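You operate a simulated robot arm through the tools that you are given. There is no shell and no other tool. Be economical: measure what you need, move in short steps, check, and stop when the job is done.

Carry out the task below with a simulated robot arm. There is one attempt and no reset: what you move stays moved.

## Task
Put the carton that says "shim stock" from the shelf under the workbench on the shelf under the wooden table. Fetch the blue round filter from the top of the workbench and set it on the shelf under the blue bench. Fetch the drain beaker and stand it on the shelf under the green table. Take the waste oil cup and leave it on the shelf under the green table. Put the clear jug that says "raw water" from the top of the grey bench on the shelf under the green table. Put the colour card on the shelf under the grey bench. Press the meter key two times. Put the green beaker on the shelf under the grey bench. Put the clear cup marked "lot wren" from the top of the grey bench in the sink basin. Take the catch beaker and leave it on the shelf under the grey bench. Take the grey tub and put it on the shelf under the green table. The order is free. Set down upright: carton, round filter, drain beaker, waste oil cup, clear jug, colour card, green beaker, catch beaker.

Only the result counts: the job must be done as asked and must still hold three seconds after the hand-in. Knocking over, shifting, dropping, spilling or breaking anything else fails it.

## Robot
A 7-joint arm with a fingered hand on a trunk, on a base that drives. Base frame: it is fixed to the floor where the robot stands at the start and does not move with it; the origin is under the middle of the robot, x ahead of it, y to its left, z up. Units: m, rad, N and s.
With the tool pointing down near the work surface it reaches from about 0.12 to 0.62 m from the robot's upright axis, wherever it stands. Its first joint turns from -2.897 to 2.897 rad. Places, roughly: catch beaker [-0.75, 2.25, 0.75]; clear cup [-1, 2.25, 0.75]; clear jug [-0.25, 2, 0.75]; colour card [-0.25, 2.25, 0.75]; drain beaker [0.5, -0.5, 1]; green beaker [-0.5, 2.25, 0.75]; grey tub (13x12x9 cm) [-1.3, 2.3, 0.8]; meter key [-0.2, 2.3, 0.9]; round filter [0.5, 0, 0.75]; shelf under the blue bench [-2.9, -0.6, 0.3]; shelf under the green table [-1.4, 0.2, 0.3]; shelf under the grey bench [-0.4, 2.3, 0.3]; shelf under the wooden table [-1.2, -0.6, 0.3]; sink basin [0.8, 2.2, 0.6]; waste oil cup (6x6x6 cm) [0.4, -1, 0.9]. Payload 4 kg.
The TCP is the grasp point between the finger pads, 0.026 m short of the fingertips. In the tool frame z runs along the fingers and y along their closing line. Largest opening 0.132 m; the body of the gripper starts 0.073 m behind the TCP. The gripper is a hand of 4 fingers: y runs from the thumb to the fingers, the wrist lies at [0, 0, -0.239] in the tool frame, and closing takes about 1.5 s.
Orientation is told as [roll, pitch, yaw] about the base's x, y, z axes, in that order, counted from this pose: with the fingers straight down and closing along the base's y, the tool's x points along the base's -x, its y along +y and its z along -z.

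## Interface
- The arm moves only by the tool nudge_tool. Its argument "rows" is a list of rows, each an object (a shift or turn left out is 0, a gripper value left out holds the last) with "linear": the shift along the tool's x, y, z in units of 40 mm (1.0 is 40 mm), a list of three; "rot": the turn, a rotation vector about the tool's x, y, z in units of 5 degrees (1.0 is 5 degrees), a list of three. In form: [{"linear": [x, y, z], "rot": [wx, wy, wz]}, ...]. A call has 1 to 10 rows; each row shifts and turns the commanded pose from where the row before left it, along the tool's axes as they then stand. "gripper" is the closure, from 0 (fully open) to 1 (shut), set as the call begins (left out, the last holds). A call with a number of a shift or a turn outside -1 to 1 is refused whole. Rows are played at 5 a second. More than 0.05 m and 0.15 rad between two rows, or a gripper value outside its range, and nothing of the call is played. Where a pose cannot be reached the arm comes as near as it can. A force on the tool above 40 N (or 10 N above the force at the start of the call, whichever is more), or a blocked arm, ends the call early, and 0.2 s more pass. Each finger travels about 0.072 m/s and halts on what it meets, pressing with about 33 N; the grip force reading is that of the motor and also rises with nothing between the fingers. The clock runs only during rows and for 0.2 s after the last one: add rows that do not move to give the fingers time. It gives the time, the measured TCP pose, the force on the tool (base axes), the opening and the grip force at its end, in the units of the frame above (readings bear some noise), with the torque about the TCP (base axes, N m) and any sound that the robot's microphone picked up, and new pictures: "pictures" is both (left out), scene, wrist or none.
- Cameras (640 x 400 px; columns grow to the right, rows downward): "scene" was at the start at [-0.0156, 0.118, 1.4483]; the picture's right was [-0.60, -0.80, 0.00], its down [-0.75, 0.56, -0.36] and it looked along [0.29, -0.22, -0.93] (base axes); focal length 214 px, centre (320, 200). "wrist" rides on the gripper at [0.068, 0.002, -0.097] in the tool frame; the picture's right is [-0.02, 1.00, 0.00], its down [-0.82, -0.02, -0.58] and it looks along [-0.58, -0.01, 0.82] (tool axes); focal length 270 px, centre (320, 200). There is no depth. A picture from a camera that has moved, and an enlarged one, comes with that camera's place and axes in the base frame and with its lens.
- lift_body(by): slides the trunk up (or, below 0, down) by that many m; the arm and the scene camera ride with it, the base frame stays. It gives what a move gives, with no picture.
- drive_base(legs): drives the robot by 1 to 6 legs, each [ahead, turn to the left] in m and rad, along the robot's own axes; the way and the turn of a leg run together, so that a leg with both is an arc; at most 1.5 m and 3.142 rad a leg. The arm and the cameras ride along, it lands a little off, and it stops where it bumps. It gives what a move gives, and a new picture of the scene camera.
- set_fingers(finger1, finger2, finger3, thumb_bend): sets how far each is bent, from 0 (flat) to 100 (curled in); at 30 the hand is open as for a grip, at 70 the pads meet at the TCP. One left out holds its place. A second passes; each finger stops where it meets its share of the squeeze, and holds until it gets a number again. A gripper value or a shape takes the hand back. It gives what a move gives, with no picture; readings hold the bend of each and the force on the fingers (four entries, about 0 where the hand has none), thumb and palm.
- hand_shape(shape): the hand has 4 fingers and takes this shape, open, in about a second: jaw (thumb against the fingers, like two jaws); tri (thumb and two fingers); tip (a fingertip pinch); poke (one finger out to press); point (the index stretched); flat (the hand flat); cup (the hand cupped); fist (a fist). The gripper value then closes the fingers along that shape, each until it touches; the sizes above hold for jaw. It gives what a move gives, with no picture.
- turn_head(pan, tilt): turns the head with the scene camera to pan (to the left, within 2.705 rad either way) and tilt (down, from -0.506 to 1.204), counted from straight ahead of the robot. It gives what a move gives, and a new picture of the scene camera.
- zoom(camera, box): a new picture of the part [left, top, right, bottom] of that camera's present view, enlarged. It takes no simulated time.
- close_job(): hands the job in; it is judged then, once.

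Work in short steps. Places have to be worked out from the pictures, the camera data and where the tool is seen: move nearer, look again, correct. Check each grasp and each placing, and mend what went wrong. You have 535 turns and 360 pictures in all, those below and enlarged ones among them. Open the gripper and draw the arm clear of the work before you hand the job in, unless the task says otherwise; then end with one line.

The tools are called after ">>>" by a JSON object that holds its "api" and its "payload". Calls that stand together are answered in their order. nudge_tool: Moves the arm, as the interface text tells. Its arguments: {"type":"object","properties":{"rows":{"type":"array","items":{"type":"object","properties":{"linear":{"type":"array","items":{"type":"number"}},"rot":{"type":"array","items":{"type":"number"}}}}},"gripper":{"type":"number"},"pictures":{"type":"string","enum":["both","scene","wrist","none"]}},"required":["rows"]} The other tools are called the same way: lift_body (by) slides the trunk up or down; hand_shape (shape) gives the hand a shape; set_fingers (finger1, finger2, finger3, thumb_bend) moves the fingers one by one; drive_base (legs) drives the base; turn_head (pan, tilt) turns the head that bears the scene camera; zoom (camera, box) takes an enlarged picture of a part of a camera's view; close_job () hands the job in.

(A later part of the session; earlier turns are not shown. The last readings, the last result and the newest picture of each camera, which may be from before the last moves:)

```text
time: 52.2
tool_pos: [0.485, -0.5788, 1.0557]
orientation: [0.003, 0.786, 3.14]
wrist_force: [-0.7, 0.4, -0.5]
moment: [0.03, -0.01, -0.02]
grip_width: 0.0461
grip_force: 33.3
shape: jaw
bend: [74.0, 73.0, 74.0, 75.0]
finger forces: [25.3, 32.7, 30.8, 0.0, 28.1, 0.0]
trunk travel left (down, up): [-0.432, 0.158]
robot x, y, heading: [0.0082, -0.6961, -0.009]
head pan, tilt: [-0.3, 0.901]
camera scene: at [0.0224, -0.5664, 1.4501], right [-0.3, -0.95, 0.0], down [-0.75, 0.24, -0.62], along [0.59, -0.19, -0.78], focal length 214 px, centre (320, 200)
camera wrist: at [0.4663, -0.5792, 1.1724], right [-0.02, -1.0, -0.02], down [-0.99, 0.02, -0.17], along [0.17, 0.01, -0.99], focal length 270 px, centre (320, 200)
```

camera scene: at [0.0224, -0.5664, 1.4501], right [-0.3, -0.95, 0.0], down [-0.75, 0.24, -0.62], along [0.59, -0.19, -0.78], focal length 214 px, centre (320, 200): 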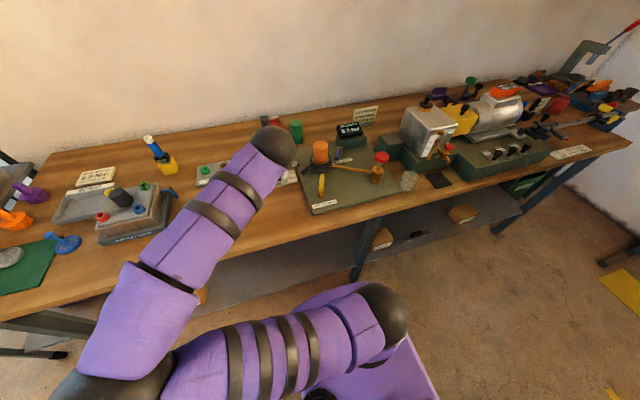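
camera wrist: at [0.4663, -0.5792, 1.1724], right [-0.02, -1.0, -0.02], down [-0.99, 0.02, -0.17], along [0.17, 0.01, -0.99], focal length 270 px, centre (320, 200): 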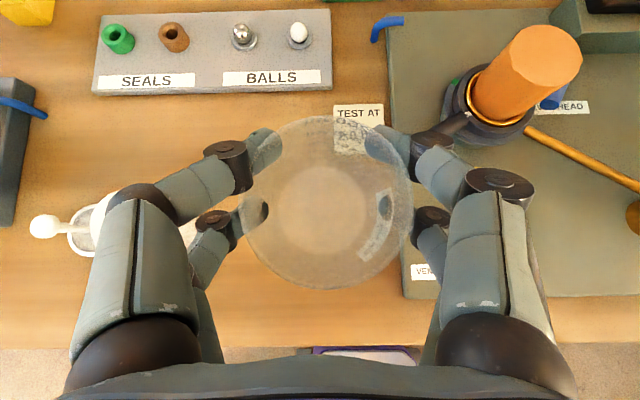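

The beaker is held and hangs clear. I back off and drive over to the green table, facing -x, then look at its shelf.

>>> {"api": "drive_base", "payload": {"legs": [[-0.25, 0], [0, 1.57], [0.85, 0], [0, 1.57]]}}

>>> {"api": "turn_head", "payload": {"pan": -0.5, "tilt": 0.7}}

```text
time: 66.7
tool_pos: [-0.7056, 0.0517, 1.0557]
orientation: [0.002, 0.786, 0.001]
wrist_force: [0.7, 0.0, -0.9]
moment: [0.02, 0.0, 0.02]
grip_width: 0.0435
grip_force: 32.8
shape: jaw
bend: [75.0, 73.0, 74.0, 75.0]
finger forces: [23.5, 32.4, 30.1, 0.1, 23.0, 0.0]
trunk travel left (down, up): [-0.432, 0.158]
robot x, y, heading: [-0.231, 0.1687, 3.136]
head pan, tilt: [-0.3, 0.901]
camera scene: at [-0.2425, 0.039, 1.4501], right [0.3, 0.95, 0.0], down [0.75, -0.24, -0.62], along [-0.59, 0.19, -0.78], focal length 214 px, centre (320, 200)
```

scene: 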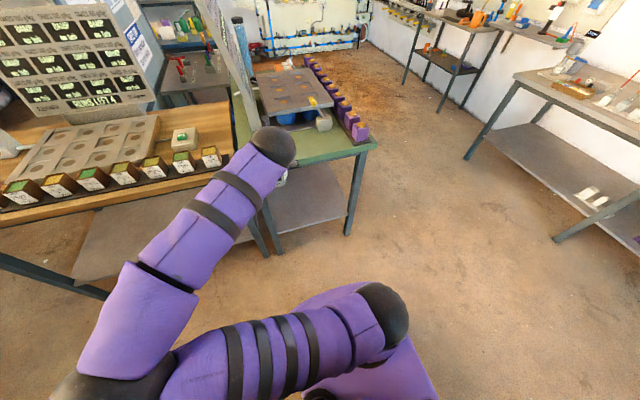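

```text
time: 67.4
tool_pos: [-0.7055, 0.0535, 1.0562]
orientation: [0.002, 0.786, 0.001]
wrist_force: [0.7, 0.3, -1.0]
moment: [-0.01, 0.03, 0.01]
grip_width: 0.0436
grip_force: 33.2
shape: jaw
bend: [75.0, 73.0, 74.0, 75.0]
finger forces: [23.4, 32.3, 30.2, 0.0, 23.0, 0.0]
trunk travel left (down, up): [-0.432, 0.158]
robot x, y, heading: [-0.231, 0.1714, 3.133]
head pan, tilt: [-0.499, 0.7]
camera scene: at [-0.2449, 0.0573, 1.4662], right [0.48, 0.88, 0.0], down [0.56, -0.31, -0.76], along [-0.67, 0.37, -0.64], focal length 214 px, centre (320, 200)
```

scene: 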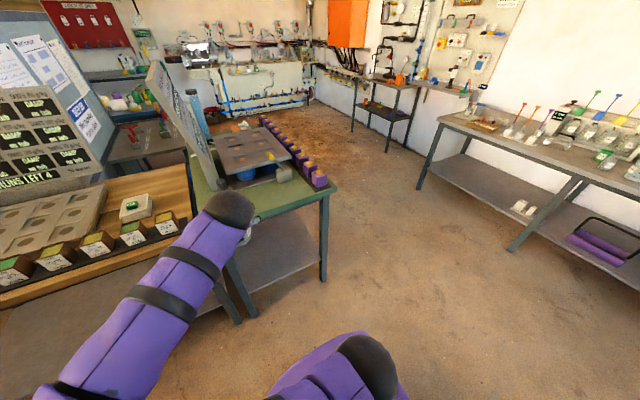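

The green table's top is near z 0.8 with its east edge near x -0.96. I zoom in to see the shelf height and whether anything lies on it.

>>> {"api": "zoom", "payload": {"camera": "scene", "box": [200, 160, 380, 340]}}

>>> {"api": "turn_head", "payload": {"pan": -0.9, "tilt": 0.9}}

```text
2.22 times, centred on (290, 250) of scene
camera zoom: at [-0.2449, 0.0573, 1.4662], right [0.48, 0.88, 0.0], down [0.56, -0.31, -0.76], along [-0.67, 0.37, -0.64], focal length 477 px, centre (387, 89)
```

zoom: 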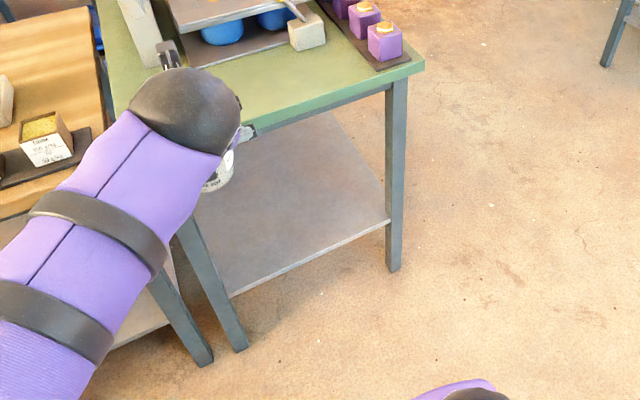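

```text
time: 68.3
tool_pos: [-0.7057, 0.0527, 1.0559]
orientation: [0.002, 0.785, -0.001]
wrist_force: [-0.6, -0.4, -0.4]
moment: [0.03, -0.02, -0.01]
grip_width: 0.0436
grip_force: 33.0
shape: jaw
bend: [75.0, 73.0, 74.0, 75.0]
finger forces: [23.3, 32.3, 30.2, 0.0, 23.0, 0.1]
trunk travel left (down, up): [-0.432, 0.158]
robot x, y, heading: [-0.2313, 0.1685, 3.14]
head pan, tilt: [-0.901, 0.901]
camera scene: at [-0.2171, 0.0756, 1.4502], right [0.79, 0.62, 0.0], down [0.48, -0.62, -0.62], along [-0.38, 0.49, -0.78], focal length 214 px, centre (320, 200)
```

scene: 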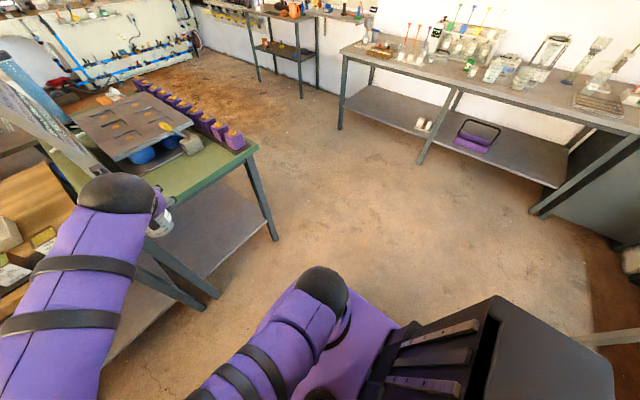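

The shelf is empty at about z 0.285, spans y from about 0 to 0.43, and there is ample height below the table top. I lower the arm in free space while watching its limits.

>>> {"api": "nudge_tool", "payload": {"rows": [{"linear": [-0.7, 0, 0.7]}, {"linear": [-0.7, 0, 0.7]}, {"linear": [-0.7, 0, 0.7]}, {"linear": [-0.7, 0, 0.7]}, {"linear": [-0.7, 0, 0.7]}, {"linear": [-0.7, 0, 0.7]}], "pictures": "scene"}}

```text
time: 69.7
tool_pos: [-0.7044, 0.0516, 0.819]
orientation: [0.004, 0.783, 0.001]
wrist_force: [0.3, 0.3, -0.3]
moment: [0.0, 0.02, -0.03]
grip_width: 0.0429
grip_force: 32.8
shape: jaw
bend: [75.0, 73.0, 74.0, 75.0]
finger forces: [23.8, 32.2, 30.3, 0.0, 22.2, 0.0]
trunk travel left (down, up): [-0.432, 0.158]
robot x, y, heading: [-0.2269, 0.1718, 3.133]
head pan, tilt: [-0.901, 0.901]
camera scene: at [-0.217, 0.0757, 1.4502], right [0.79, 0.62, 0.0], down [0.48, -0.62, -0.62], along [-0.38, 0.49, -0.78], focal length 214 px, centre (320, 200)
```

scene: 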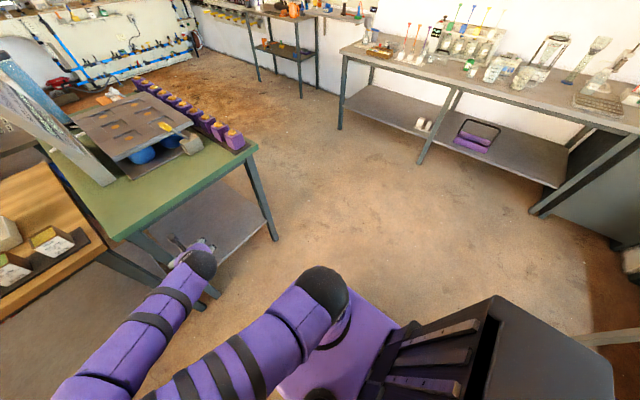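

Lowering works. I drop the trunk part way, shift toward y 0.45 and go forward over the shelf in two stages.

>>> {"api": "lift_body", "payload": {"by": -0.3}}

>>> {"api": "drive_base", "payload": {"legs": [[0, -1.57], [0.29, 0], [0, 1.57]]}}

>>> {"api": "nudge_tool", "payload": {"rows": [{}], "pictures": "wrist"}}

```text
time: 72.7
tool_pos: [-0.7052, 0.0506, 0.5197]
orientation: [0.002, 0.784, -0.001]
wrist_force: [-0.4, 0.2, -0.5]
moment: [-0.01, 0.02, 0.0]
grip_width: 0.0427
grip_force: 33.3
shape: jaw
bend: [75.0, 73.0, 74.0, 75.0]
finger forces: [23.7, 32.2, 30.4, 0.0, 22.0, 0.0]
trunk travel left (down, up): [-0.132, 0.458]
robot x, y, heading: [-0.2309, 0.171, 3.133]
head pan, tilt: [-0.901, 0.901]
```

```text
time: 83.3
tool_pos: [-0.6962, 0.3283, 0.5198]
orientation: [0.002, 0.785, 0.033]
wrist_force: [0.0, -0.9, -0.5]
moment: [0.0, -0.03, 0.01]
grip_width: 0.0424
grip_force: 32.8
shape: jaw
bend: [75.0, 73.0, 74.0, 74.0]
finger forces: [22.7, 32.0, 30.7, 0.0, 21.6, 0.0]
trunk travel left (down, up): [-0.132, 0.458]
robot x, y, heading: [-0.2231, 0.4622, -3.117]
head pan, tilt: [-0.901, 0.901]
camera scene: at [-0.2084, 0.3694, 1.1501], right [0.77, 0.64, 0.0], down [0.5, -0.6, -0.62], along [-0.4, 0.48, -0.78], focal length 214 px, centre (320, 200)
```

scene: 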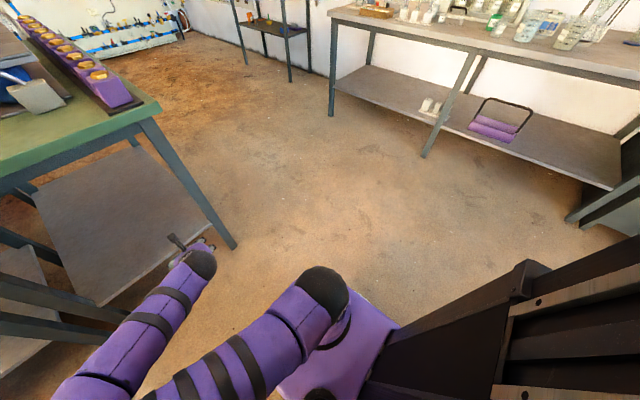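

```text
time: 83.7
tool_pos: [-0.6945, 0.3283, 0.5197]
orientation: [0.001, 0.785, 0.035]
wrist_force: [0.4, 0.6, 0.0]
moment: [0.02, 0.0, 0.01]
grip_width: 0.0426
grip_force: 32.7
shape: jaw
bend: [75.0, 73.0, 74.0, 74.0]
finger forces: [22.6, 31.9, 30.6, 0.0, 21.6, 0.0]
trunk travel left (down, up): [-0.132, 0.458]
robot x, y, heading: [-0.2266, 0.4646, -3.114]
head pan, tilt: [-0.901, 0.901]
camera wrist: at [-0.6749, 0.3316, 0.6356], right [-0.01, 1.0, -0.02], down [0.99, 0.01, -0.17], along [-0.17, -0.02, -0.99], focal length 270 px, centre (320, 200)
```

wrist: 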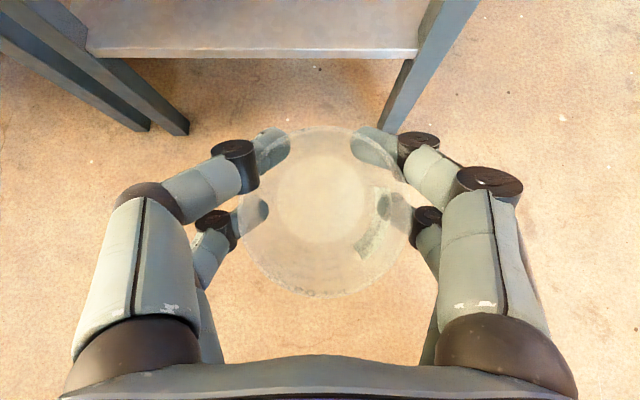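

The shelf edge is confirmed at x -0.95, with the space between the legs at y 0 to 0.455. I drive in over the shelf.

>>> {"api": "drive_base", "payload": {"legs": [[0.45, 0]]}}

>>> {"api": "nudge_tool", "payload": {"rows": [{}], "pictures": "wrist"}}

```text
time: 86.4
tool_pos: [-1.1463, 0.3185, 0.5194]
orientation: [0.002, 0.783, 0.031]
wrist_force: [-0.3, 0.1, -1.7]
moment: [0.03, 0.01, 0.01]
grip_width: 0.0423
grip_force: 33.0
shape: jaw
bend: [75.0, 73.0, 74.0, 74.0]
finger forces: [22.7, 31.8, 30.6, 0.0, 21.6, 0.1]
trunk travel left (down, up): [-0.132, 0.458]
robot x, y, heading: [-0.6741, 0.4519, -3.119]
head pan, tilt: [-0.901, 0.901]
camera scene: at [-0.6594, 0.3581, 1.1501], right [0.77, 0.64, 0.0], down [0.5, -0.6, -0.62], along [-0.4, 0.48, -0.78], focal length 214 px, centre (320, 200)
```

scene: 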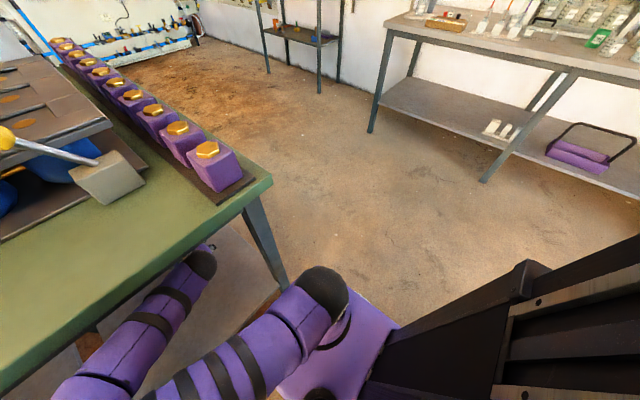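

```text
time: 86.8
tool_pos: [-1.1464, 0.3197, 0.5193]
orientation: [0.002, 0.784, 0.032]
wrist_force: [0.1, 0.4, 0.6]
moment: [0.0, -0.03, -0.02]
grip_width: 0.0424
grip_force: 33.1
shape: jaw
bend: [75.0, 73.0, 74.0, 74.0]
finger forces: [22.7, 31.9, 30.5, 0.0, 21.6, 0.1]
trunk travel left (down, up): [-0.132, 0.458]
robot x, y, heading: [-0.6745, 0.458, -3.119]
head pan, tilt: [-0.901, 0.901]
camera wrist: at [-1.126, 0.3218, 0.6355], right [-0.01, 1.0, -0.02], down [0.99, 0.01, -0.17], along [-0.17, -0.02, -0.99], focal length 270 px, centre (320, 200)
```

wrist: 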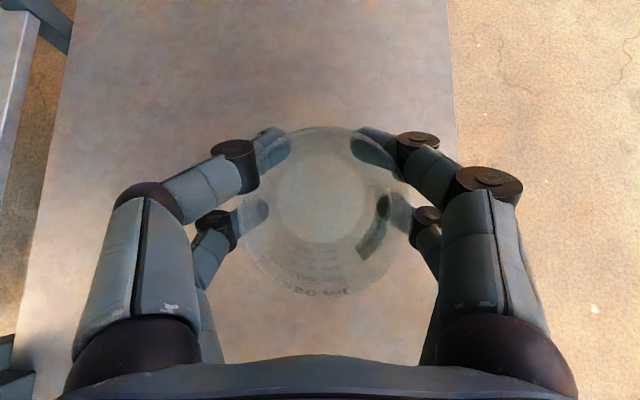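

The beaker is over the shelf. I lower with the trunk nearly to the end, then go down by small arm steps watching the force.

>>> {"api": "lift_body", "payload": {"by": -0.12}}

>>> {"api": "nudge_tool", "payload": {"rows": [{"linear": [-0.088, 0, 0.088]}, {"linear": [-0.088, 0, 0.088]}, {"linear": [-0.088, 0, 0.088]}], "pictures": "none"}}

```text
time: 88.3
tool_pos: [-1.1462, 0.3186, 0.3996]
orientation: [0.002, 0.785, 0.03]
wrist_force: [0.1, -0.2, -1.0]
moment: [0.0, 0.01, -0.02]
grip_width: 0.0422
grip_force: 32.7
shape: jaw
bend: [75.0, 73.0, 74.0, 74.0]
finger forces: [22.7, 31.9, 30.6, 0.1, 21.6, 0.0]
trunk travel left (down, up): [-0.012, 0.578]
robot x, y, heading: [-0.6722, 0.4505, -3.117]
head pan, tilt: [-0.901, 0.901]
```

```text
time: 89.1
tool_pos: [-1.1462, 0.3185, 0.3859]
orientation: [0.001, 0.785, 0.029]
wrist_force: [0.2, 0.1, -0.4]
moment: [-0.01, -0.02, -0.01]
grip_width: 0.0422
grip_force: 32.8
shape: jaw
bend: [75.0, 73.0, 74.0, 74.0]
finger forces: [22.8, 31.9, 30.8, 0.0, 21.6, 0.1]
trunk travel left (down, up): [-0.012, 0.578]
robot x, y, heading: [-0.6734, 0.4531, -3.119]
head pan, tilt: [-0.901, 0.901]
```

No contact yet; I keep going down in fine steps.

>>> {"api": "nudge_tool", "payload": {"rows": [{"linear": [-0.088, 0, 0.088]}, {"linear": [-0.088, 0, 0.088]}], "pictures": "none"}}

>>> {"api": "nudge_tool", "payload": {"rows": [{"linear": [-0.088, 0, 0.088]}], "pictures": "none"}}

>>> {"api": "nudge_tool", "payload": {"rows": [{"linear": [-0.07, 0, 0.07]}], "pictures": "wrist"}}

```text
time: 89.9
tool_pos: [-1.151, 0.3185, 0.379]
orientation: [-0.005, 0.799, 0.022]
wrist_force: [1.9, 0.1, 20.4]
moment: [0.12, -0.55, -0.01]
grip_width: 0.0421
grip_force: 33.0
shape: jaw
bend: [75.0, 74.0, 75.0, 74.0]
finger forces: [29.6, 36.5, 33.8, 0.1, 26.4, 0.1]
trunk travel left (down, up): [-0.012, 0.578]
robot x, y, heading: [-0.6736, 0.4559, -3.117]
head pan, tilt: [-0.901, 0.901]
stopped in row 2: the force on the tool passed its limit at 42 N (the readings are from after the stop); the commanded pose is now the measured one
```

```text
time: 90.4
tool_pos: [-1.1538, 0.3193, 0.378]
orientation: [-0.01, 0.813, 0.013]
wrist_force: [4.4, -0.4, 22.2]
moment: [0.05, -0.71, 0.06]
grip_width: 0.0422
grip_force: 33.1
shape: jaw
bend: [75.0, 74.0, 75.0, 74.0]
finger forces: [30.4, 38.3, 35.5, 0.0, 27.5, 0.0]
trunk travel left (down, up): [-0.012, 0.578]
robot x, y, heading: [-0.6724, 0.4546, -3.118]
head pan, tilt: [-0.901, 0.901]
stopped in row 1: the force on the tool passed its limit at 43 N (the readings are from after the stop); the commanded pose is now the measured one
```

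```text
time: 90.9
tool_pos: [-1.1566, 0.3204, 0.3785]
orientation: [-0.016, 0.82, 0.006]
wrist_force: [4.1, 0.2, 23.6]
moment: [0.04, -0.81, 0.02]
grip_width: 0.0423
grip_force: 32.9
shape: jaw
bend: [75.0, 75.0, 76.0, 74.0]
finger forces: [30.7, 38.5, 35.9, 0.1, 28.1, 0.0]
trunk travel left (down, up): [-0.012, 0.578]
robot x, y, heading: [-0.675, 0.451, -3.117]
head pan, tilt: [-0.901, 0.901]
stopped in row 1: the force on the tool passed its limit at 41 N (the readings are from after the stop); the commanded pose is now the measured one
camera wrist: at [-1.1316, 0.3241, 0.4936], right [0.0, 1.0, -0.03], down [0.98, -0.01, -0.2], along [-0.2, -0.03, -0.98], focal length 270 px, centre (320, 200)
```

wrist: 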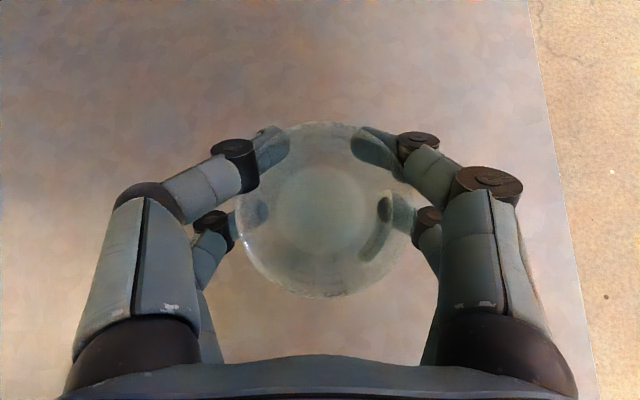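

Contact came at z 0.382, and further pressing tilted the hand by 2°. I ease up a few mm, level the hand again and check.

>>> {"api": "nudge_tool", "payload": {"rows": [{"linear": [0.05, 0, -0.05]}, {"linear": [0, 0, 0], "rot": [0, -0.4, 0]}], "pictures": "none"}}

```text
time: 91.5
tool_pos: [-1.1559, 0.3189, 0.3782]
orientation: [-0.013, 0.78, 0.011]
wrist_force: [0.0, 0.4, 13.9]
moment: [0.06, -0.26, 0.02]
grip_width: 0.0423
grip_force: 32.5
shape: jaw
bend: [75.0, 75.0, 75.0, 74.0]
finger forces: [27.7, 37.5, 35.0, 0.0, 24.4, 0.0]
trunk travel left (down, up): [-0.012, 0.578]
robot x, y, heading: [-0.6747, 0.4548, -3.118]
head pan, tilt: [-0.901, 0.901]
```

Now I rise about 3 mm and open.

>>> {"api": "nudge_tool", "payload": {"rows": [{"linear": [0.05, 0, -0.05]}], "pictures": "none"}}

>>> {"api": "nudge_tool", "payload": {"rows": [{}, {}, {}, {}, {}, {}, {}, {}], "gripper": 0, "pictures": "wrist"}}

```text
time: 91.9
tool_pos: [-1.1553, 0.3196, 0.3801]
orientation: [-0.01, 0.776, 0.011]
wrist_force: [2.0, 0.5, 4.3]
moment: [0.06, -0.19, -0.01]
grip_width: 0.0423
grip_force: 32.6
shape: jaw
bend: [75.0, 74.0, 75.0, 74.0]
finger forces: [24.7, 35.4, 33.3, 0.1, 22.5, 0.0]
trunk travel left (down, up): [-0.012, 0.578]
robot x, y, heading: [-0.6773, 0.4549, -3.117]
head pan, tilt: [-0.901, 0.901]
```

```text
time: 93.7
tool_pos: [-1.1554, 0.3182, 0.3827]
orientation: [-0.013, 0.779, 0.011]
wrist_force: [0.2, 0.4, -0.1]
moment: [0.02, 0.01, -0.01]
grip_width: 0.1319
grip_force: 0.2
shape: jaw
bend: [30.0, 30.0, 30.0, 30.0]
finger forces: [0.1, 0.0, 0.0, 0.1, 0.1, 0.0]
trunk travel left (down, up): [-0.012, 0.578]
robot x, y, heading: [-0.6751, 0.4519, -3.121]
head pan, tilt: [-0.901, 0.901]
camera wrist: at [-1.1363, 0.3233, 0.4975], right [0.0, 1.0, -0.03], down [0.99, 0.0, -0.16], along [-0.16, -0.03, -0.99], focal length 270 px, centre (320, 200)
```

wrist: 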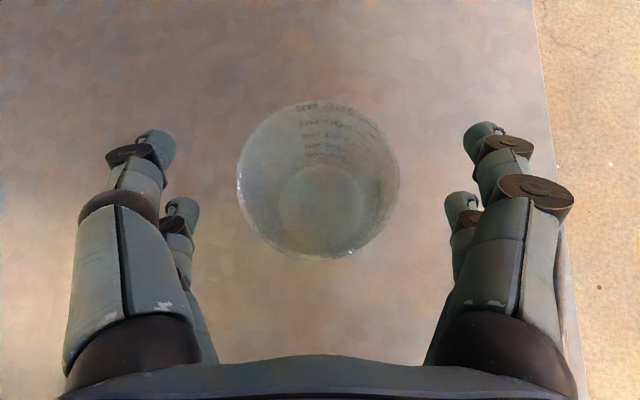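

The drain beaker stands on the shelf. I back straight out, raise the trunk and drive toward the waste oil cup.

>>> {"api": "drive_base", "payload": {"legs": [[-0.45, 0]]}}

>>> {"api": "lift_body", "payload": {"by": 0.57}}

>>> {"api": "drive_base", "payload": {"legs": [[0, 1.55], [0.83, 0], [0.8, 0], [0, 1.57]]}}

>>> {"api": "nudge_tool", "payload": {"rows": [{}], "pictures": "wrist"}}

```text
time: 96.4
tool_pos: [-0.715, 0.333, 0.3822]
orientation: [-0.011, 0.78, -0.004]
wrist_force: [0.3, -0.2, 0.2]
moment: [-0.01, 0.01, -0.03]
grip_width: 0.1318
grip_force: 0.0
shape: jaw
bend: [30.0, 30.0, 30.0, 30.0]
finger forces: [0.1, 0.0, 0.1, 0.0, 0.0, 0.0]
trunk travel left (down, up): [-0.012, 0.578]
robot x, y, heading: [-0.2314, 0.4642, -3.135]
head pan, tilt: [-0.901, 0.901]
camera scene: at [-0.2178, 0.3652, 1.0301], right [0.78, 0.63, 0.0], down [0.49, -0.61, -0.62], along [-0.39, 0.48, -0.78], focal length 214 px, centre (320, 200)
```

scene: 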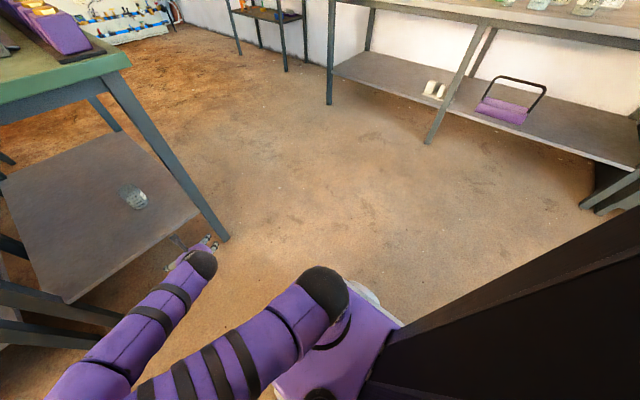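

```text
refused: 0.57 is not a number from -0.4 to 0.4
```

```text
time: 113.1
tool_pos: [0.2742, -1.0349, 0.3805]
orientation: [-0.011, 0.779, 3.138]
wrist_force: [-0.3, -1.5, 0.1]
moment: [0.0, 0.02, 0.0]
grip_width: 0.132
grip_force: 0.0
shape: jaw
bend: [30.0, 30.0, 30.0, 30.0]
finger forces: [0.0, 0.0, 0.0, 0.0, 0.0, 0.0]
trunk travel left (down, up): [-0.012, 0.578]
robot x, y, heading: [-0.2099, -1.1612, 0.012]
head pan, tilt: [-0.901, 0.901]
camera scene: at [-0.2245, -1.0683, 1.0301], right [-0.78, -0.63, 0.0], down [-0.49, 0.61, -0.62], along [0.39, -0.48, -0.78], focal length 214 px, centre (320, 200)
```

scene: 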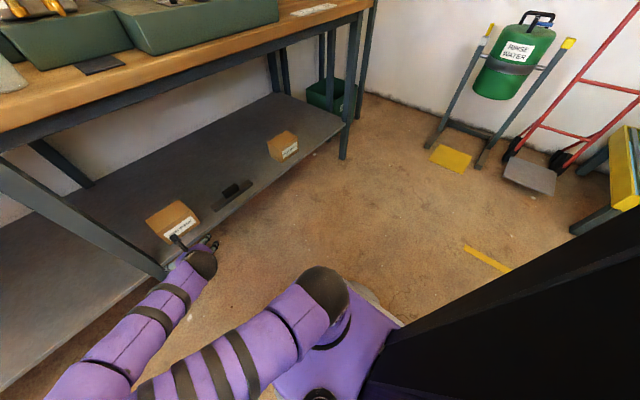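

```text
time: 113.5
tool_pos: [0.2729, -1.0347, 0.3818]
orientation: [-0.013, 0.778, 3.137]
wrist_force: [0.4, -0.5, -0.4]
moment: [0.0, -0.02, 0.0]
grip_width: 0.1319
grip_force: 0.1
shape: jaw
bend: [30.0, 30.0, 30.0, 30.0]
finger forces: [0.0, 0.0, 0.0, 0.1, 0.0, 0.0]
trunk travel left (down, up): [-0.012, 0.578]
robot x, y, heading: [-0.2099, -1.1628, 0.007]
head pan, tilt: [-0.901, 0.901]
camera wrist: at [0.2546, -1.037, 0.4976], right [-0.01, -1.0, -0.03], down [-0.99, 0.02, -0.16], along [0.16, 0.02, -0.99], focal length 270 px, centre (320, 200)
```

wrist: 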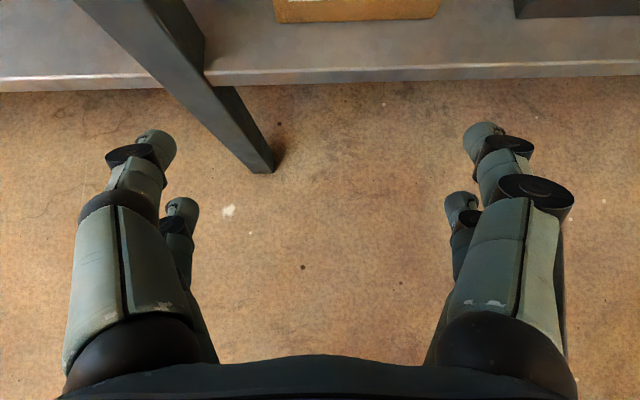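

The lift was refused (limit 0.4 per call), but the drive was harmless. While the trunk is low, I read the carton labels here.

>>> {"api": "zoom", "payload": {"camera": "scene", "box": [130, 190, 230, 250]}}

>>> {"api": "zoom", "payload": {"camera": "scene", "box": [250, 120, 330, 170]}}

>>> {"api": "lift_body", "payload": {"by": 0.4}}

>>> {"api": "lift_body", "payload": {"by": 0.178}}

>>> {"api": "nudge_tool", "payload": {"rows": [{}]}}

```text
6.40 times, centred on (180, 220) of scene
camera zoom: at [-0.2245, -1.0683, 1.0301], right [-0.78, -0.63, 0.0], down [-0.49, 0.61, -0.62], along [0.39, -0.48, -0.78], focal length 1373 px, centre (1216, 72)
```

zoom: 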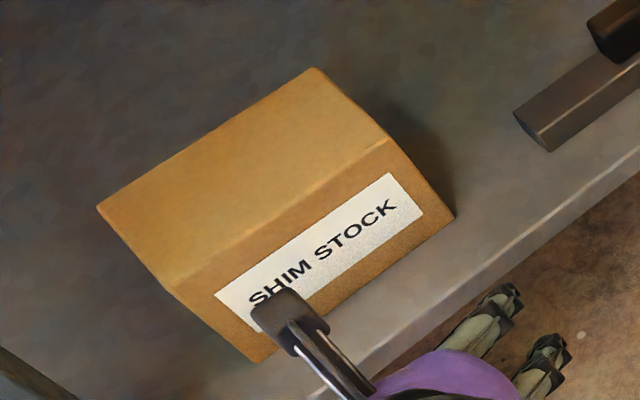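

```text
8.00 times, centred on (290, 145) of scene
camera zoom: at [-0.2245, -1.0683, 1.0301], right [-0.78, -0.63, 0.0], down [-0.49, 0.61, -0.62], along [0.39, -0.48, -0.78], focal length 1716 px, centre (560, 640)
```

zoom: 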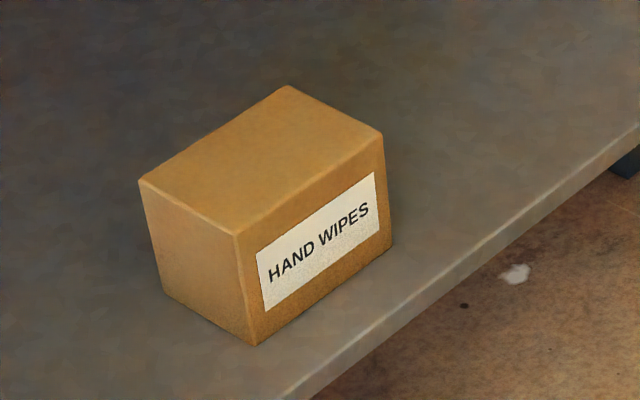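

```text
time: 117.3
tool_pos: [0.2731, -1.0352, 0.7809]
orientation: [-0.012, 0.779, 3.136]
wrist_force: [-0.2, -0.9, -0.6]
moment: [0.0, -0.02, 0.01]
grip_width: 0.1318
grip_force: 0.0
shape: jaw
bend: [30.0, 30.0, 30.0, 30.0]
finger forces: [0.0, 0.0, 0.1, 0.0, 0.1, 0.0]
trunk travel left (down, up): [-0.412, 0.178]
robot x, y, heading: [-0.2128, -1.1624, 0.007]
head pan, tilt: [-0.901, 0.901]
```

```text
time: 119.3
tool_pos: [0.2734, -1.0349, 0.9585]
orientation: [-0.012, 0.777, 3.136]
wrist_force: [0.3, 0.1, 0.1]
moment: [-0.01, -0.01, -0.01]
grip_width: 0.1321
grip_force: 0.1
shape: jaw
bend: [30.0, 30.0, 30.0, 30.0]
finger forces: [0.1, 0.1, 0.0, 0.1, 0.0, 0.0]
trunk travel left (down, up): [-0.59, 0.0]
robot x, y, heading: [-0.2107, -1.1604, 0.005]
head pan, tilt: [-0.901, 0.901]
```

```text
time: 119.7
tool_pos: [0.2729, -1.0359, 0.958]
orientation: [-0.011, 0.78, 3.136]
wrist_force: [-0.4, -0.2, -0.5]
moment: [0.01, -0.01, 0.01]
grip_width: 0.1319
grip_force: 0.0
shape: jaw
bend: [30.0, 30.0, 30.0, 30.0]
finger forces: [0.0, 0.0, 0.0, 0.0, 0.1, 0.1]
trunk travel left (down, up): [-0.59, 0.0]
robot x, y, heading: [-0.21, -1.1609, 0.013]
head pan, tilt: [-0.901, 0.901]
camera scene: at [-0.2244, -1.0683, 1.6081], right [-0.78, -0.63, 0.0], down [-0.49, 0.61, -0.62], along [0.39, -0.48, -0.78], focal length 214 px, centre (320, 200)
camera wrist: at [0.2547, -1.0369, 1.0755], right [-0.01, -1.0, -0.03], down [-0.99, 0.02, -0.16], along [0.16, 0.02, -0.99], focal length 270 px, centre (320, 200)
```

scene: 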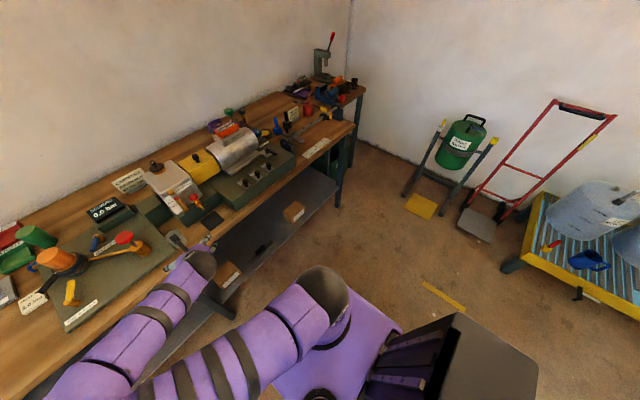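
wrist: 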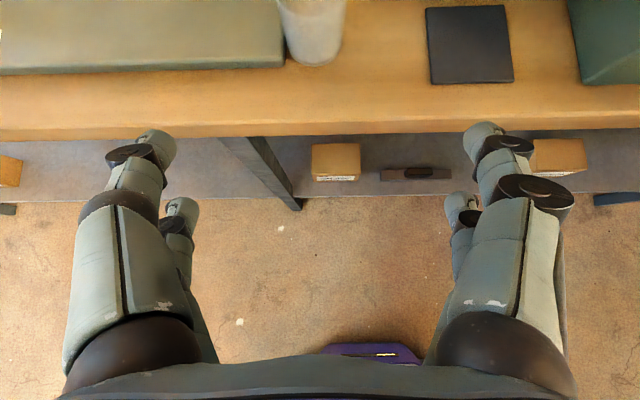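

I found the shim stock carton on the shelf right here, for later. The waste oil cup is beside the valve plate at about (0.44, -1.03). Vertical fingers clear the plate best, so I turn the tool upright and narrow the opening.

>>> {"api": "nudge_tool", "payload": {"rows": [{"rot": [0, -1, 0]}, {"rot": [0, -1, 0]}, {"rot": [0, -1, 0]}, {"rot": [0, -1, 0]}, {"rot": [0, -1, 0]}, {"rot": [0, -1, 0]}, {"rot": [0, -1, 0]}, {"rot": [0, -1, 0]}, {"rot": [0, -1, 0]}], "pictures": "wrist", "gripper": 0.3}}

>>> {"api": "turn_head", "payload": {"pan": -0.3, "tilt": 0.9}}

```text
time: 121.7
tool_pos: [0.2735, -1.0348, 0.9593]
orientation: [-0.008, -0.007, -3.137]
wrist_force: [0.4, 0.9, 0.1]
moment: [-0.02, -0.02, -0.01]
grip_width: 0.0928
grip_force: 0.1
shape: jaw
bend: [67.0, 67.0, 67.0, 58.0]
finger forces: [0.0, 0.0, 0.0, 0.0, 0.0, 0.0]
trunk travel left (down, up): [-0.59, 0.0]
robot x, y, heading: [-0.2095, -1.1607, 0.011]
head pan, tilt: [-0.901, 0.901]
camera wrist: at [0.3431, -1.0361, 1.0547], right [-0.02, -1.0, -0.01], down [-0.81, 0.01, 0.58], along [-0.58, 0.02, -0.81], focal length 270 px, centre (320, 200)
```

wrist: 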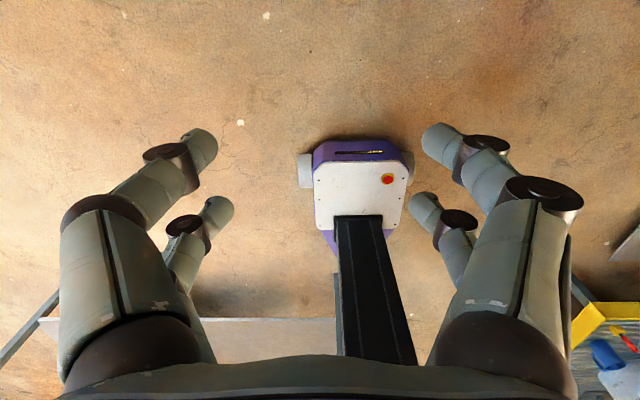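

```text
time: 122.7
tool_pos: [0.2729, -1.0345, 0.9586]
orientation: [-0.01, -0.005, -3.14]
wrist_force: [-0.3, 0.8, 1.0]
moment: [0.0, 0.0, 0.0]
grip_width: 0.0926
grip_force: 0.1
shape: jaw
bend: [67.0, 67.0, 67.0, 58.0]
finger forces: [0.0, 0.0, 0.1, 0.1, 0.0, 0.0]
trunk travel left (down, up): [-0.59, 0.0]
robot x, y, heading: [-0.2077, -1.1654, 0.013]
head pan, tilt: [-0.3, 0.901]
camera scene: at [-0.1994, -1.0313, 1.6081], right [-0.29, -0.96, 0.0], down [-0.75, 0.23, -0.62], along [0.59, -0.18, -0.78], focal length 214 px, centre (320, 200)
```

scene: 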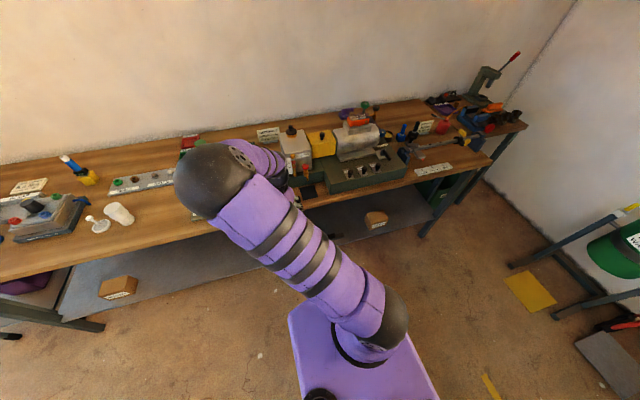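

The tool is now upright. I drive forward so the hand comes over the cup, still above its rim.

>>> {"api": "drive_base", "payload": {"legs": [[0.165, 0]]}}

>>> {"api": "nudge_tool", "payload": {"rows": [{}], "pictures": "wrist"}}

```text
time: 124.2
tool_pos: [0.4408, -1.0328, 0.9588]
orientation: [-0.007, -0.006, -3.14]
wrist_force: [-0.8, -0.1, -1.1]
moment: [0.03, 0.06, 0.01]
grip_width: 0.0927
grip_force: 0.1
shape: jaw
bend: [67.0, 67.0, 67.0, 58.0]
finger forces: [0.0, 0.0, 0.0, 0.0, 0.0, 0.0]
trunk travel left (down, up): [-0.59, 0.0]
robot x, y, heading: [-0.0421, -1.1593, 0.01]
head pan, tilt: [-0.3, 0.901]
camera scene: at [-0.0322, -1.0299, 1.6081], right [-0.29, -0.96, 0.0], down [-0.75, 0.23, -0.62], along [0.59, -0.18, -0.78], focal length 214 px, centre (320, 200)
```

scene: 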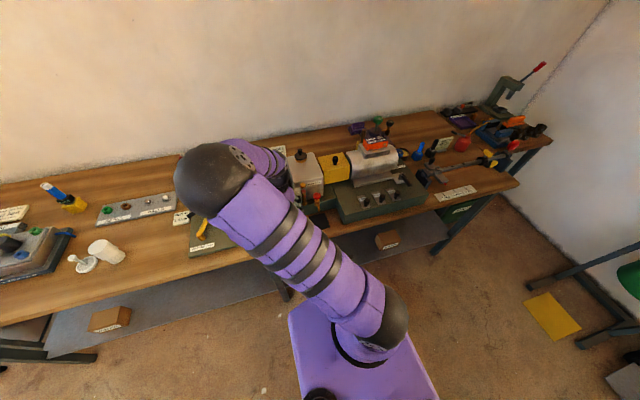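

```text
time: 124.6
tool_pos: [0.4391, -1.0344, 0.9592]
orientation: [-0.009, -0.007, -3.138]
wrist_force: [-0.1, -0.9, 0.8]
moment: [0.04, -0.01, 0.01]
grip_width: 0.0928
grip_force: 0.0
shape: jaw
bend: [67.0, 67.0, 67.0, 58.0]
finger forces: [0.0, 0.0, 0.1, 0.0, 0.0, 0.0]
trunk travel left (down, up): [-0.59, 0.0]
robot x, y, heading: [-0.0491, -1.162, 0.006]
head pan, tilt: [-0.3, 0.901]
camera wrist: at [0.5093, -1.0355, 1.0547], right [-0.02, -1.0, -0.01], down [-0.81, 0.01, 0.58], along [-0.58, 0.02, -0.81], focal length 270 px, centre (320, 200)
```

wrist: 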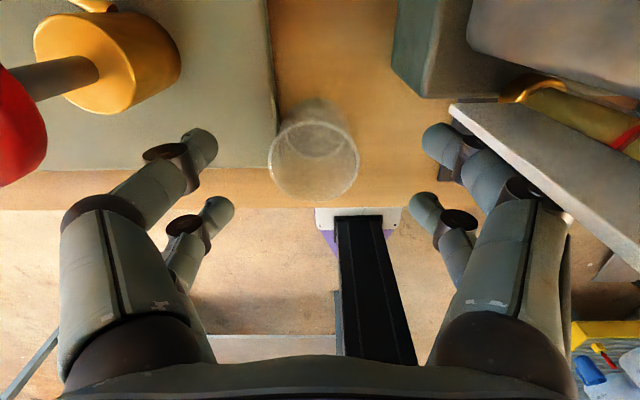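

Going straight down would bring the knuckles near the valve and the sight-glass card. A 45° forward approach with the knuckles behind the cup is safer, so I back off, tilt again and lower.

>>> {"api": "drive_base", "payload": {"legs": [[-0.12, 0]]}}

>>> {"api": "nudge_tool", "payload": {"rows": [{"rot": [0, 1, 0]}, {"rot": [0, 1, 0]}, {"rot": [0, 1, 0]}, {"rot": [0, 1, 0]}, {"rot": [0, 1, 0]}, {"rot": [0, 1, 0]}, {"rot": [0, 1, 0]}, {"rot": [0, 1, 0]}, {"rot": [0, 1, 0]}, {}], "pictures": "none", "gripper": 0.4}}

>>> {"api": "lift_body", "payload": {"by": -0.049}}

>>> {"api": "nudge_tool", "payload": {"rows": [{}], "pictures": "wrist"}}

```text
time: 125.8
tool_pos: [0.3211, -1.0341, 0.9586]
orientation: [-0.009, -0.004, -3.14]
wrist_force: [-0.4, 0.1, 0.3]
moment: [0.02, 0.03, -0.01]
grip_width: 0.0927
grip_force: 0.0
shape: jaw
bend: [67.0, 67.0, 67.0, 58.0]
finger forces: [0.1, 0.1, 0.1, 0.0, 0.0, 0.0]
trunk travel left (down, up): [-0.59, 0.0]
robot x, y, heading: [-0.1668, -1.1595, 0.009]
head pan, tilt: [-0.3, 0.901]
camera scene: at [-0.1518, -1.0309, 1.6082], right [-0.29, -0.96, 0.0], down [-0.75, 0.23, -0.62], along [0.6, -0.18, -0.78], focal length 214 px, centre (320, 200)
```

scene: 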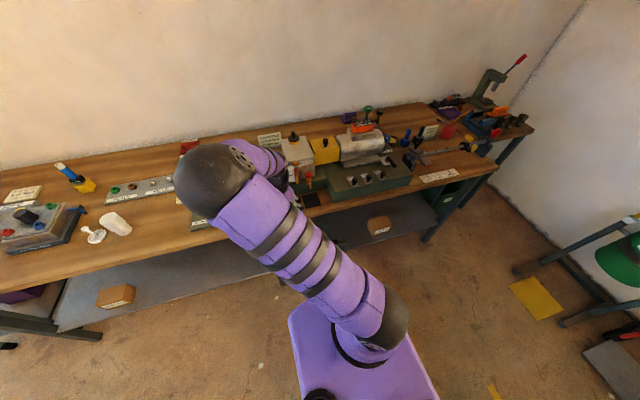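

```text
time: 128.0
tool_pos: [0.3222, -1.0334, 0.9585]
orientation: [-0.014, 0.78, 3.133]
wrist_force: [0.3, 0.0, -0.4]
moment: [0.0, 0.03, -0.01]
grip_width: 0.0795
grip_force: 0.0
shape: jaw
bend: [71.0, 71.0, 71.0, 70.0]
finger forces: [0.1, 0.0, 0.1, 0.0, 0.0, 0.1]
trunk travel left (down, up): [-0.59, 0.0]
robot x, y, heading: [-0.1653, -1.1625, 0.006]
head pan, tilt: [-0.3, 0.901]
```

```text
time: 128.9
tool_pos: [0.3216, -1.0349, 0.9101]
orientation: [-0.013, 0.779, 3.135]
wrist_force: [-0.8, -0.3, -0.5]
moment: [-0.01, 0.03, -0.01]
grip_width: 0.0797
grip_force: 0.1
shape: jaw
bend: [71.0, 71.0, 71.0, 70.0]
finger forces: [0.0, 0.0, 0.0, 0.1, 0.0, 0.0]
trunk travel left (down, up): [-0.541, 0.049]
robot x, y, heading: [-0.1615, -1.1611, 0.009]
head pan, tilt: [-0.3, 0.901]
```

```text
time: 129.3
tool_pos: [0.3205, -1.034, 0.9104]
orientation: [-0.014, 0.777, 3.134]
wrist_force: [-0.2, -0.2, 0.4]
moment: [-0.03, 0.01, 0.01]
grip_width: 0.0797
grip_force: 0.1
shape: jaw
bend: [71.0, 71.0, 71.0, 70.0]
finger forces: [0.0, 0.1, 0.0, 0.1, 0.0, 0.0]
trunk travel left (down, up): [-0.541, 0.049]
robot x, y, heading: [-0.1633, -1.1608, 0.005]
head pan, tilt: [-0.3, 0.901]
camera wrist: at [0.3027, -1.0367, 1.0261], right [-0.02, -1.0, -0.03], down [-0.99, 0.02, -0.16], along [0.16, 0.02, -0.99], focal length 270 px, centre (320, 200)
```

wrist: 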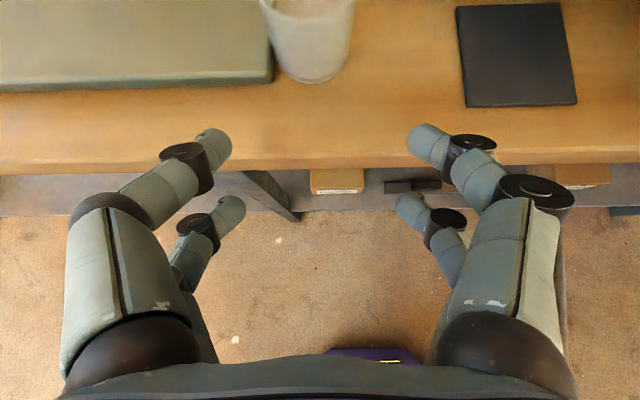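

The cup is 11.5 cm ahead and nearly centred. I move forward slowly with the arm.

>>> {"api": "nudge_tool", "payload": {"rows": [{"linear": [0.406, -0.1, 0.406]}, {"linear": [0.406, 0, 0.406]}, {"linear": [0.406, 0, 0.406]}, {"linear": [0.406, 0, 0.406]}, {"linear": [0.36, 0, 0.36]}], "pictures": "wrist"}}

```text
time: 130.5
tool_pos: [0.434, -1.03, 0.9095]
orientation: [-0.016, 0.778, 3.135]
wrist_force: [0.0, 0.1, -0.4]
moment: [0.02, -0.01, 0.02]
grip_width: 0.0797
grip_force: 0.1
shape: jaw
bend: [71.0, 71.0, 71.0, 70.0]
finger forces: [0.1, 0.0, 0.1, 0.0, 0.1, 0.1]
trunk travel left (down, up): [-0.541, 0.049]
robot x, y, heading: [-0.1601, -1.1619, 0.005]
head pan, tilt: [-0.3, 0.901]
camera wrist: at [0.4149, -1.0317, 1.0251], right [-0.02, -1.0, -0.03], down [-0.99, 0.02, -0.16], along [0.16, 0.02, -0.99], focal length 270 px, centre (320, 200)
```

wrist: 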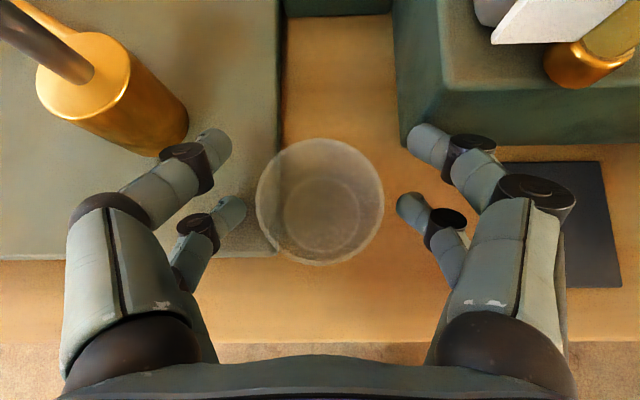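

The cup sits between the fingers with nothing touching. I close.

>>> {"api": "nudge_tool", "payload": {"rows": [{}, {}, {}, {}, {}, {}], "gripper": 1, "pictures": "wrist"}}

```text
time: 131.9
tool_pos: [0.4337, -1.0293, 0.9093]
orientation: [-0.014, 0.783, 3.134]
wrist_force: [1.4, -3.2, 8.6]
moment: [-0.15, 0.2, -0.03]
grip_width: 0.0204
grip_force: 32.5
shape: jaw
bend: [73.0, 74.0, 75.0, 74.0]
finger forces: [0.0, 31.8, 27.8, 0.0, 0.0, 0.0]
trunk travel left (down, up): [-0.541, 0.049]
robot x, y, heading: [-0.1595, -1.1603, 0.008]
head pan, tilt: [-0.3, 0.901]
camera wrist: at [0.4148, -1.0322, 1.026], right [-0.02, -1.0, -0.03], down [-0.99, 0.02, -0.16], along [0.16, 0.02, -0.99], focal length 270 px, centre (320, 200)
```

wrist: 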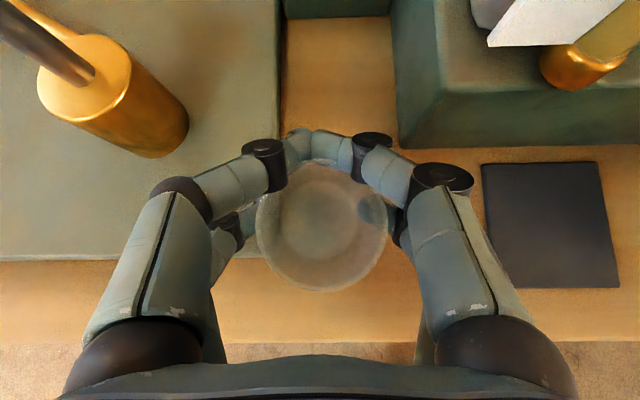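

The upper finger pair closed over the rim, so only the lower pair holds. I open again, steepen the tilt to about 25° from vertical so all pads meet the wall, and lower a little.

>>> {"api": "nudge_tool", "payload": {"rows": [{}, {}, {}, {}, {}, {}], "gripper": 0.35, "pictures": "none"}}

>>> {"api": "nudge_tool", "payload": {"rows": [{"rot": [0, -1, 0]}, {"rot": [0, -1, 0]}, {"rot": [0, -1, 0]}, {"rot": [0, -1, 0]}], "pictures": "wrist"}}

```text
time: 133.3
tool_pos: [0.4338, -1.029, 0.9095]
orientation: [-0.015, 0.778, 3.135]
wrist_force: [-0.2, -0.9, 2.6]
moment: [0.08, 0.03, -0.03]
grip_width: 0.0853
grip_force: 0.1
shape: jaw
bend: [70.0, 70.0, 71.0, 64.0]
finger forces: [0.0, 0.0, 1.6, 0.0, 0.0, 0.0]
trunk travel left (down, up): [-0.541, 0.049]
robot x, y, heading: [-0.1613, -1.1616, 0.007]
head pan, tilt: [-0.3, 0.901]
```

```text
time: 134.3
tool_pos: [0.4337, -1.0303, 0.9091]
orientation: [-0.013, 0.428, 3.137]
wrist_force: [-0.4, 0.4, -0.6]
moment: [-0.01, 0.02, 0.0]
grip_width: 0.0858
grip_force: 0.1
shape: jaw
bend: [70.0, 70.0, 70.0, 64.0]
finger forces: [0.0, 0.0, 0.1, 0.0, 0.1, 0.0]
trunk travel left (down, up): [-0.541, 0.049]
robot x, y, heading: [-0.1617, -1.1585, 0.009]
head pan, tilt: [-0.3, 0.901]
camera wrist: at [0.4559, -1.0319, 1.0252], right [-0.02, -1.0, -0.02], down [-0.98, 0.02, 0.19], along [-0.19, 0.02, -0.98], focal length 270 px, centre (320, 200)
```

wrist: 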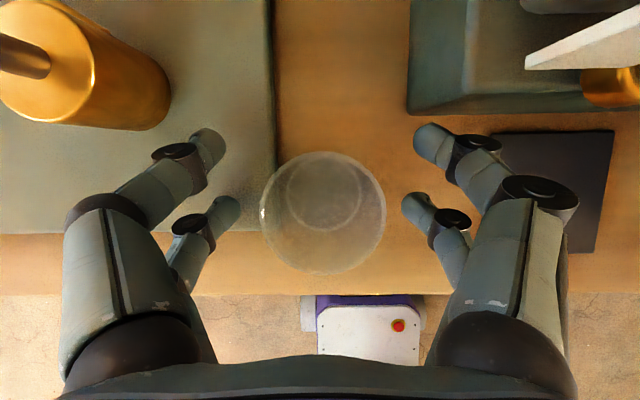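

All pads should now meet the cup wall. I lower 9 mm and close.

>>> {"api": "nudge_tool", "payload": {"rows": [{"linear": [-0.095, 0, 0.205]}], "pictures": "none"}}

>>> {"api": "nudge_tool", "payload": {"rows": [{}, {}, {}, {}, {}, {}], "gripper": 1, "pictures": "wrist"}}

```text
time: 134.7
tool_pos: [0.4347, -1.0307, 0.9055]
orientation: [-0.014, 0.437, 3.134]
wrist_force: [-4.0, -2.2, 29.9]
moment: [1.53, 0.4, 0.25]
grip_width: 0.0844
grip_force: 0.0
shape: jaw
bend: [70.0, 70.0, 73.0, 64.0]
finger forces: [0.1, 0.1, 29.6, 0.1, 0.0, 0.0]
trunk travel left (down, up): [-0.541, 0.049]
robot x, y, heading: [-0.1643, -1.1576, 0.008]
head pan, tilt: [-0.3, 0.901]
```

```text
time: 135.6
tool_pos: [0.4377, -1.0311, 0.9053]
orientation: [-0.012, 0.443, 3.132]
wrist_force: [-0.3, -0.3, 18.6]
moment: [0.49, 0.21, -0.01]
grip_width: 0.0159
grip_force: 22.2
shape: jaw
bend: [64.0, 74.0, 77.0, 71.0]
finger forces: [0.0, 20.6, 33.9, 0.0, 1.2, 0.0]
trunk travel left (down, up): [-0.541, 0.049]
robot x, y, heading: [-0.1653, -1.1578, 0.01]
head pan, tilt: [-0.3, 0.901]
stopped in row 4: the force on the tool passed its limit at 40 N (the readings are from after the stop); the commanded pose is now the measured one
camera wrist: at [0.4583, -1.0335, 1.021], right [-0.03, -1.0, -0.02], down [-0.98, 0.02, 0.17], along [-0.17, 0.03, -0.98], focal length 270 px, centre (320, 200)
```

wrist: 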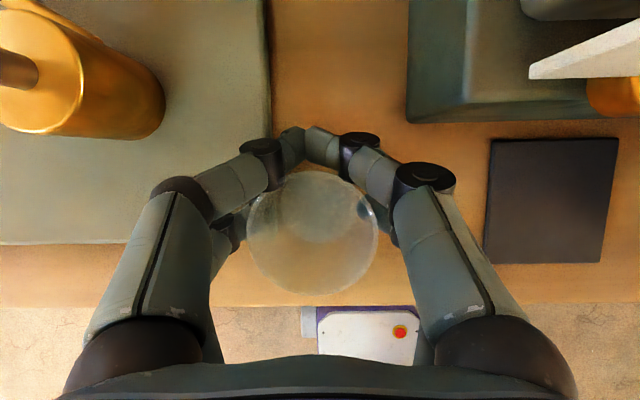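

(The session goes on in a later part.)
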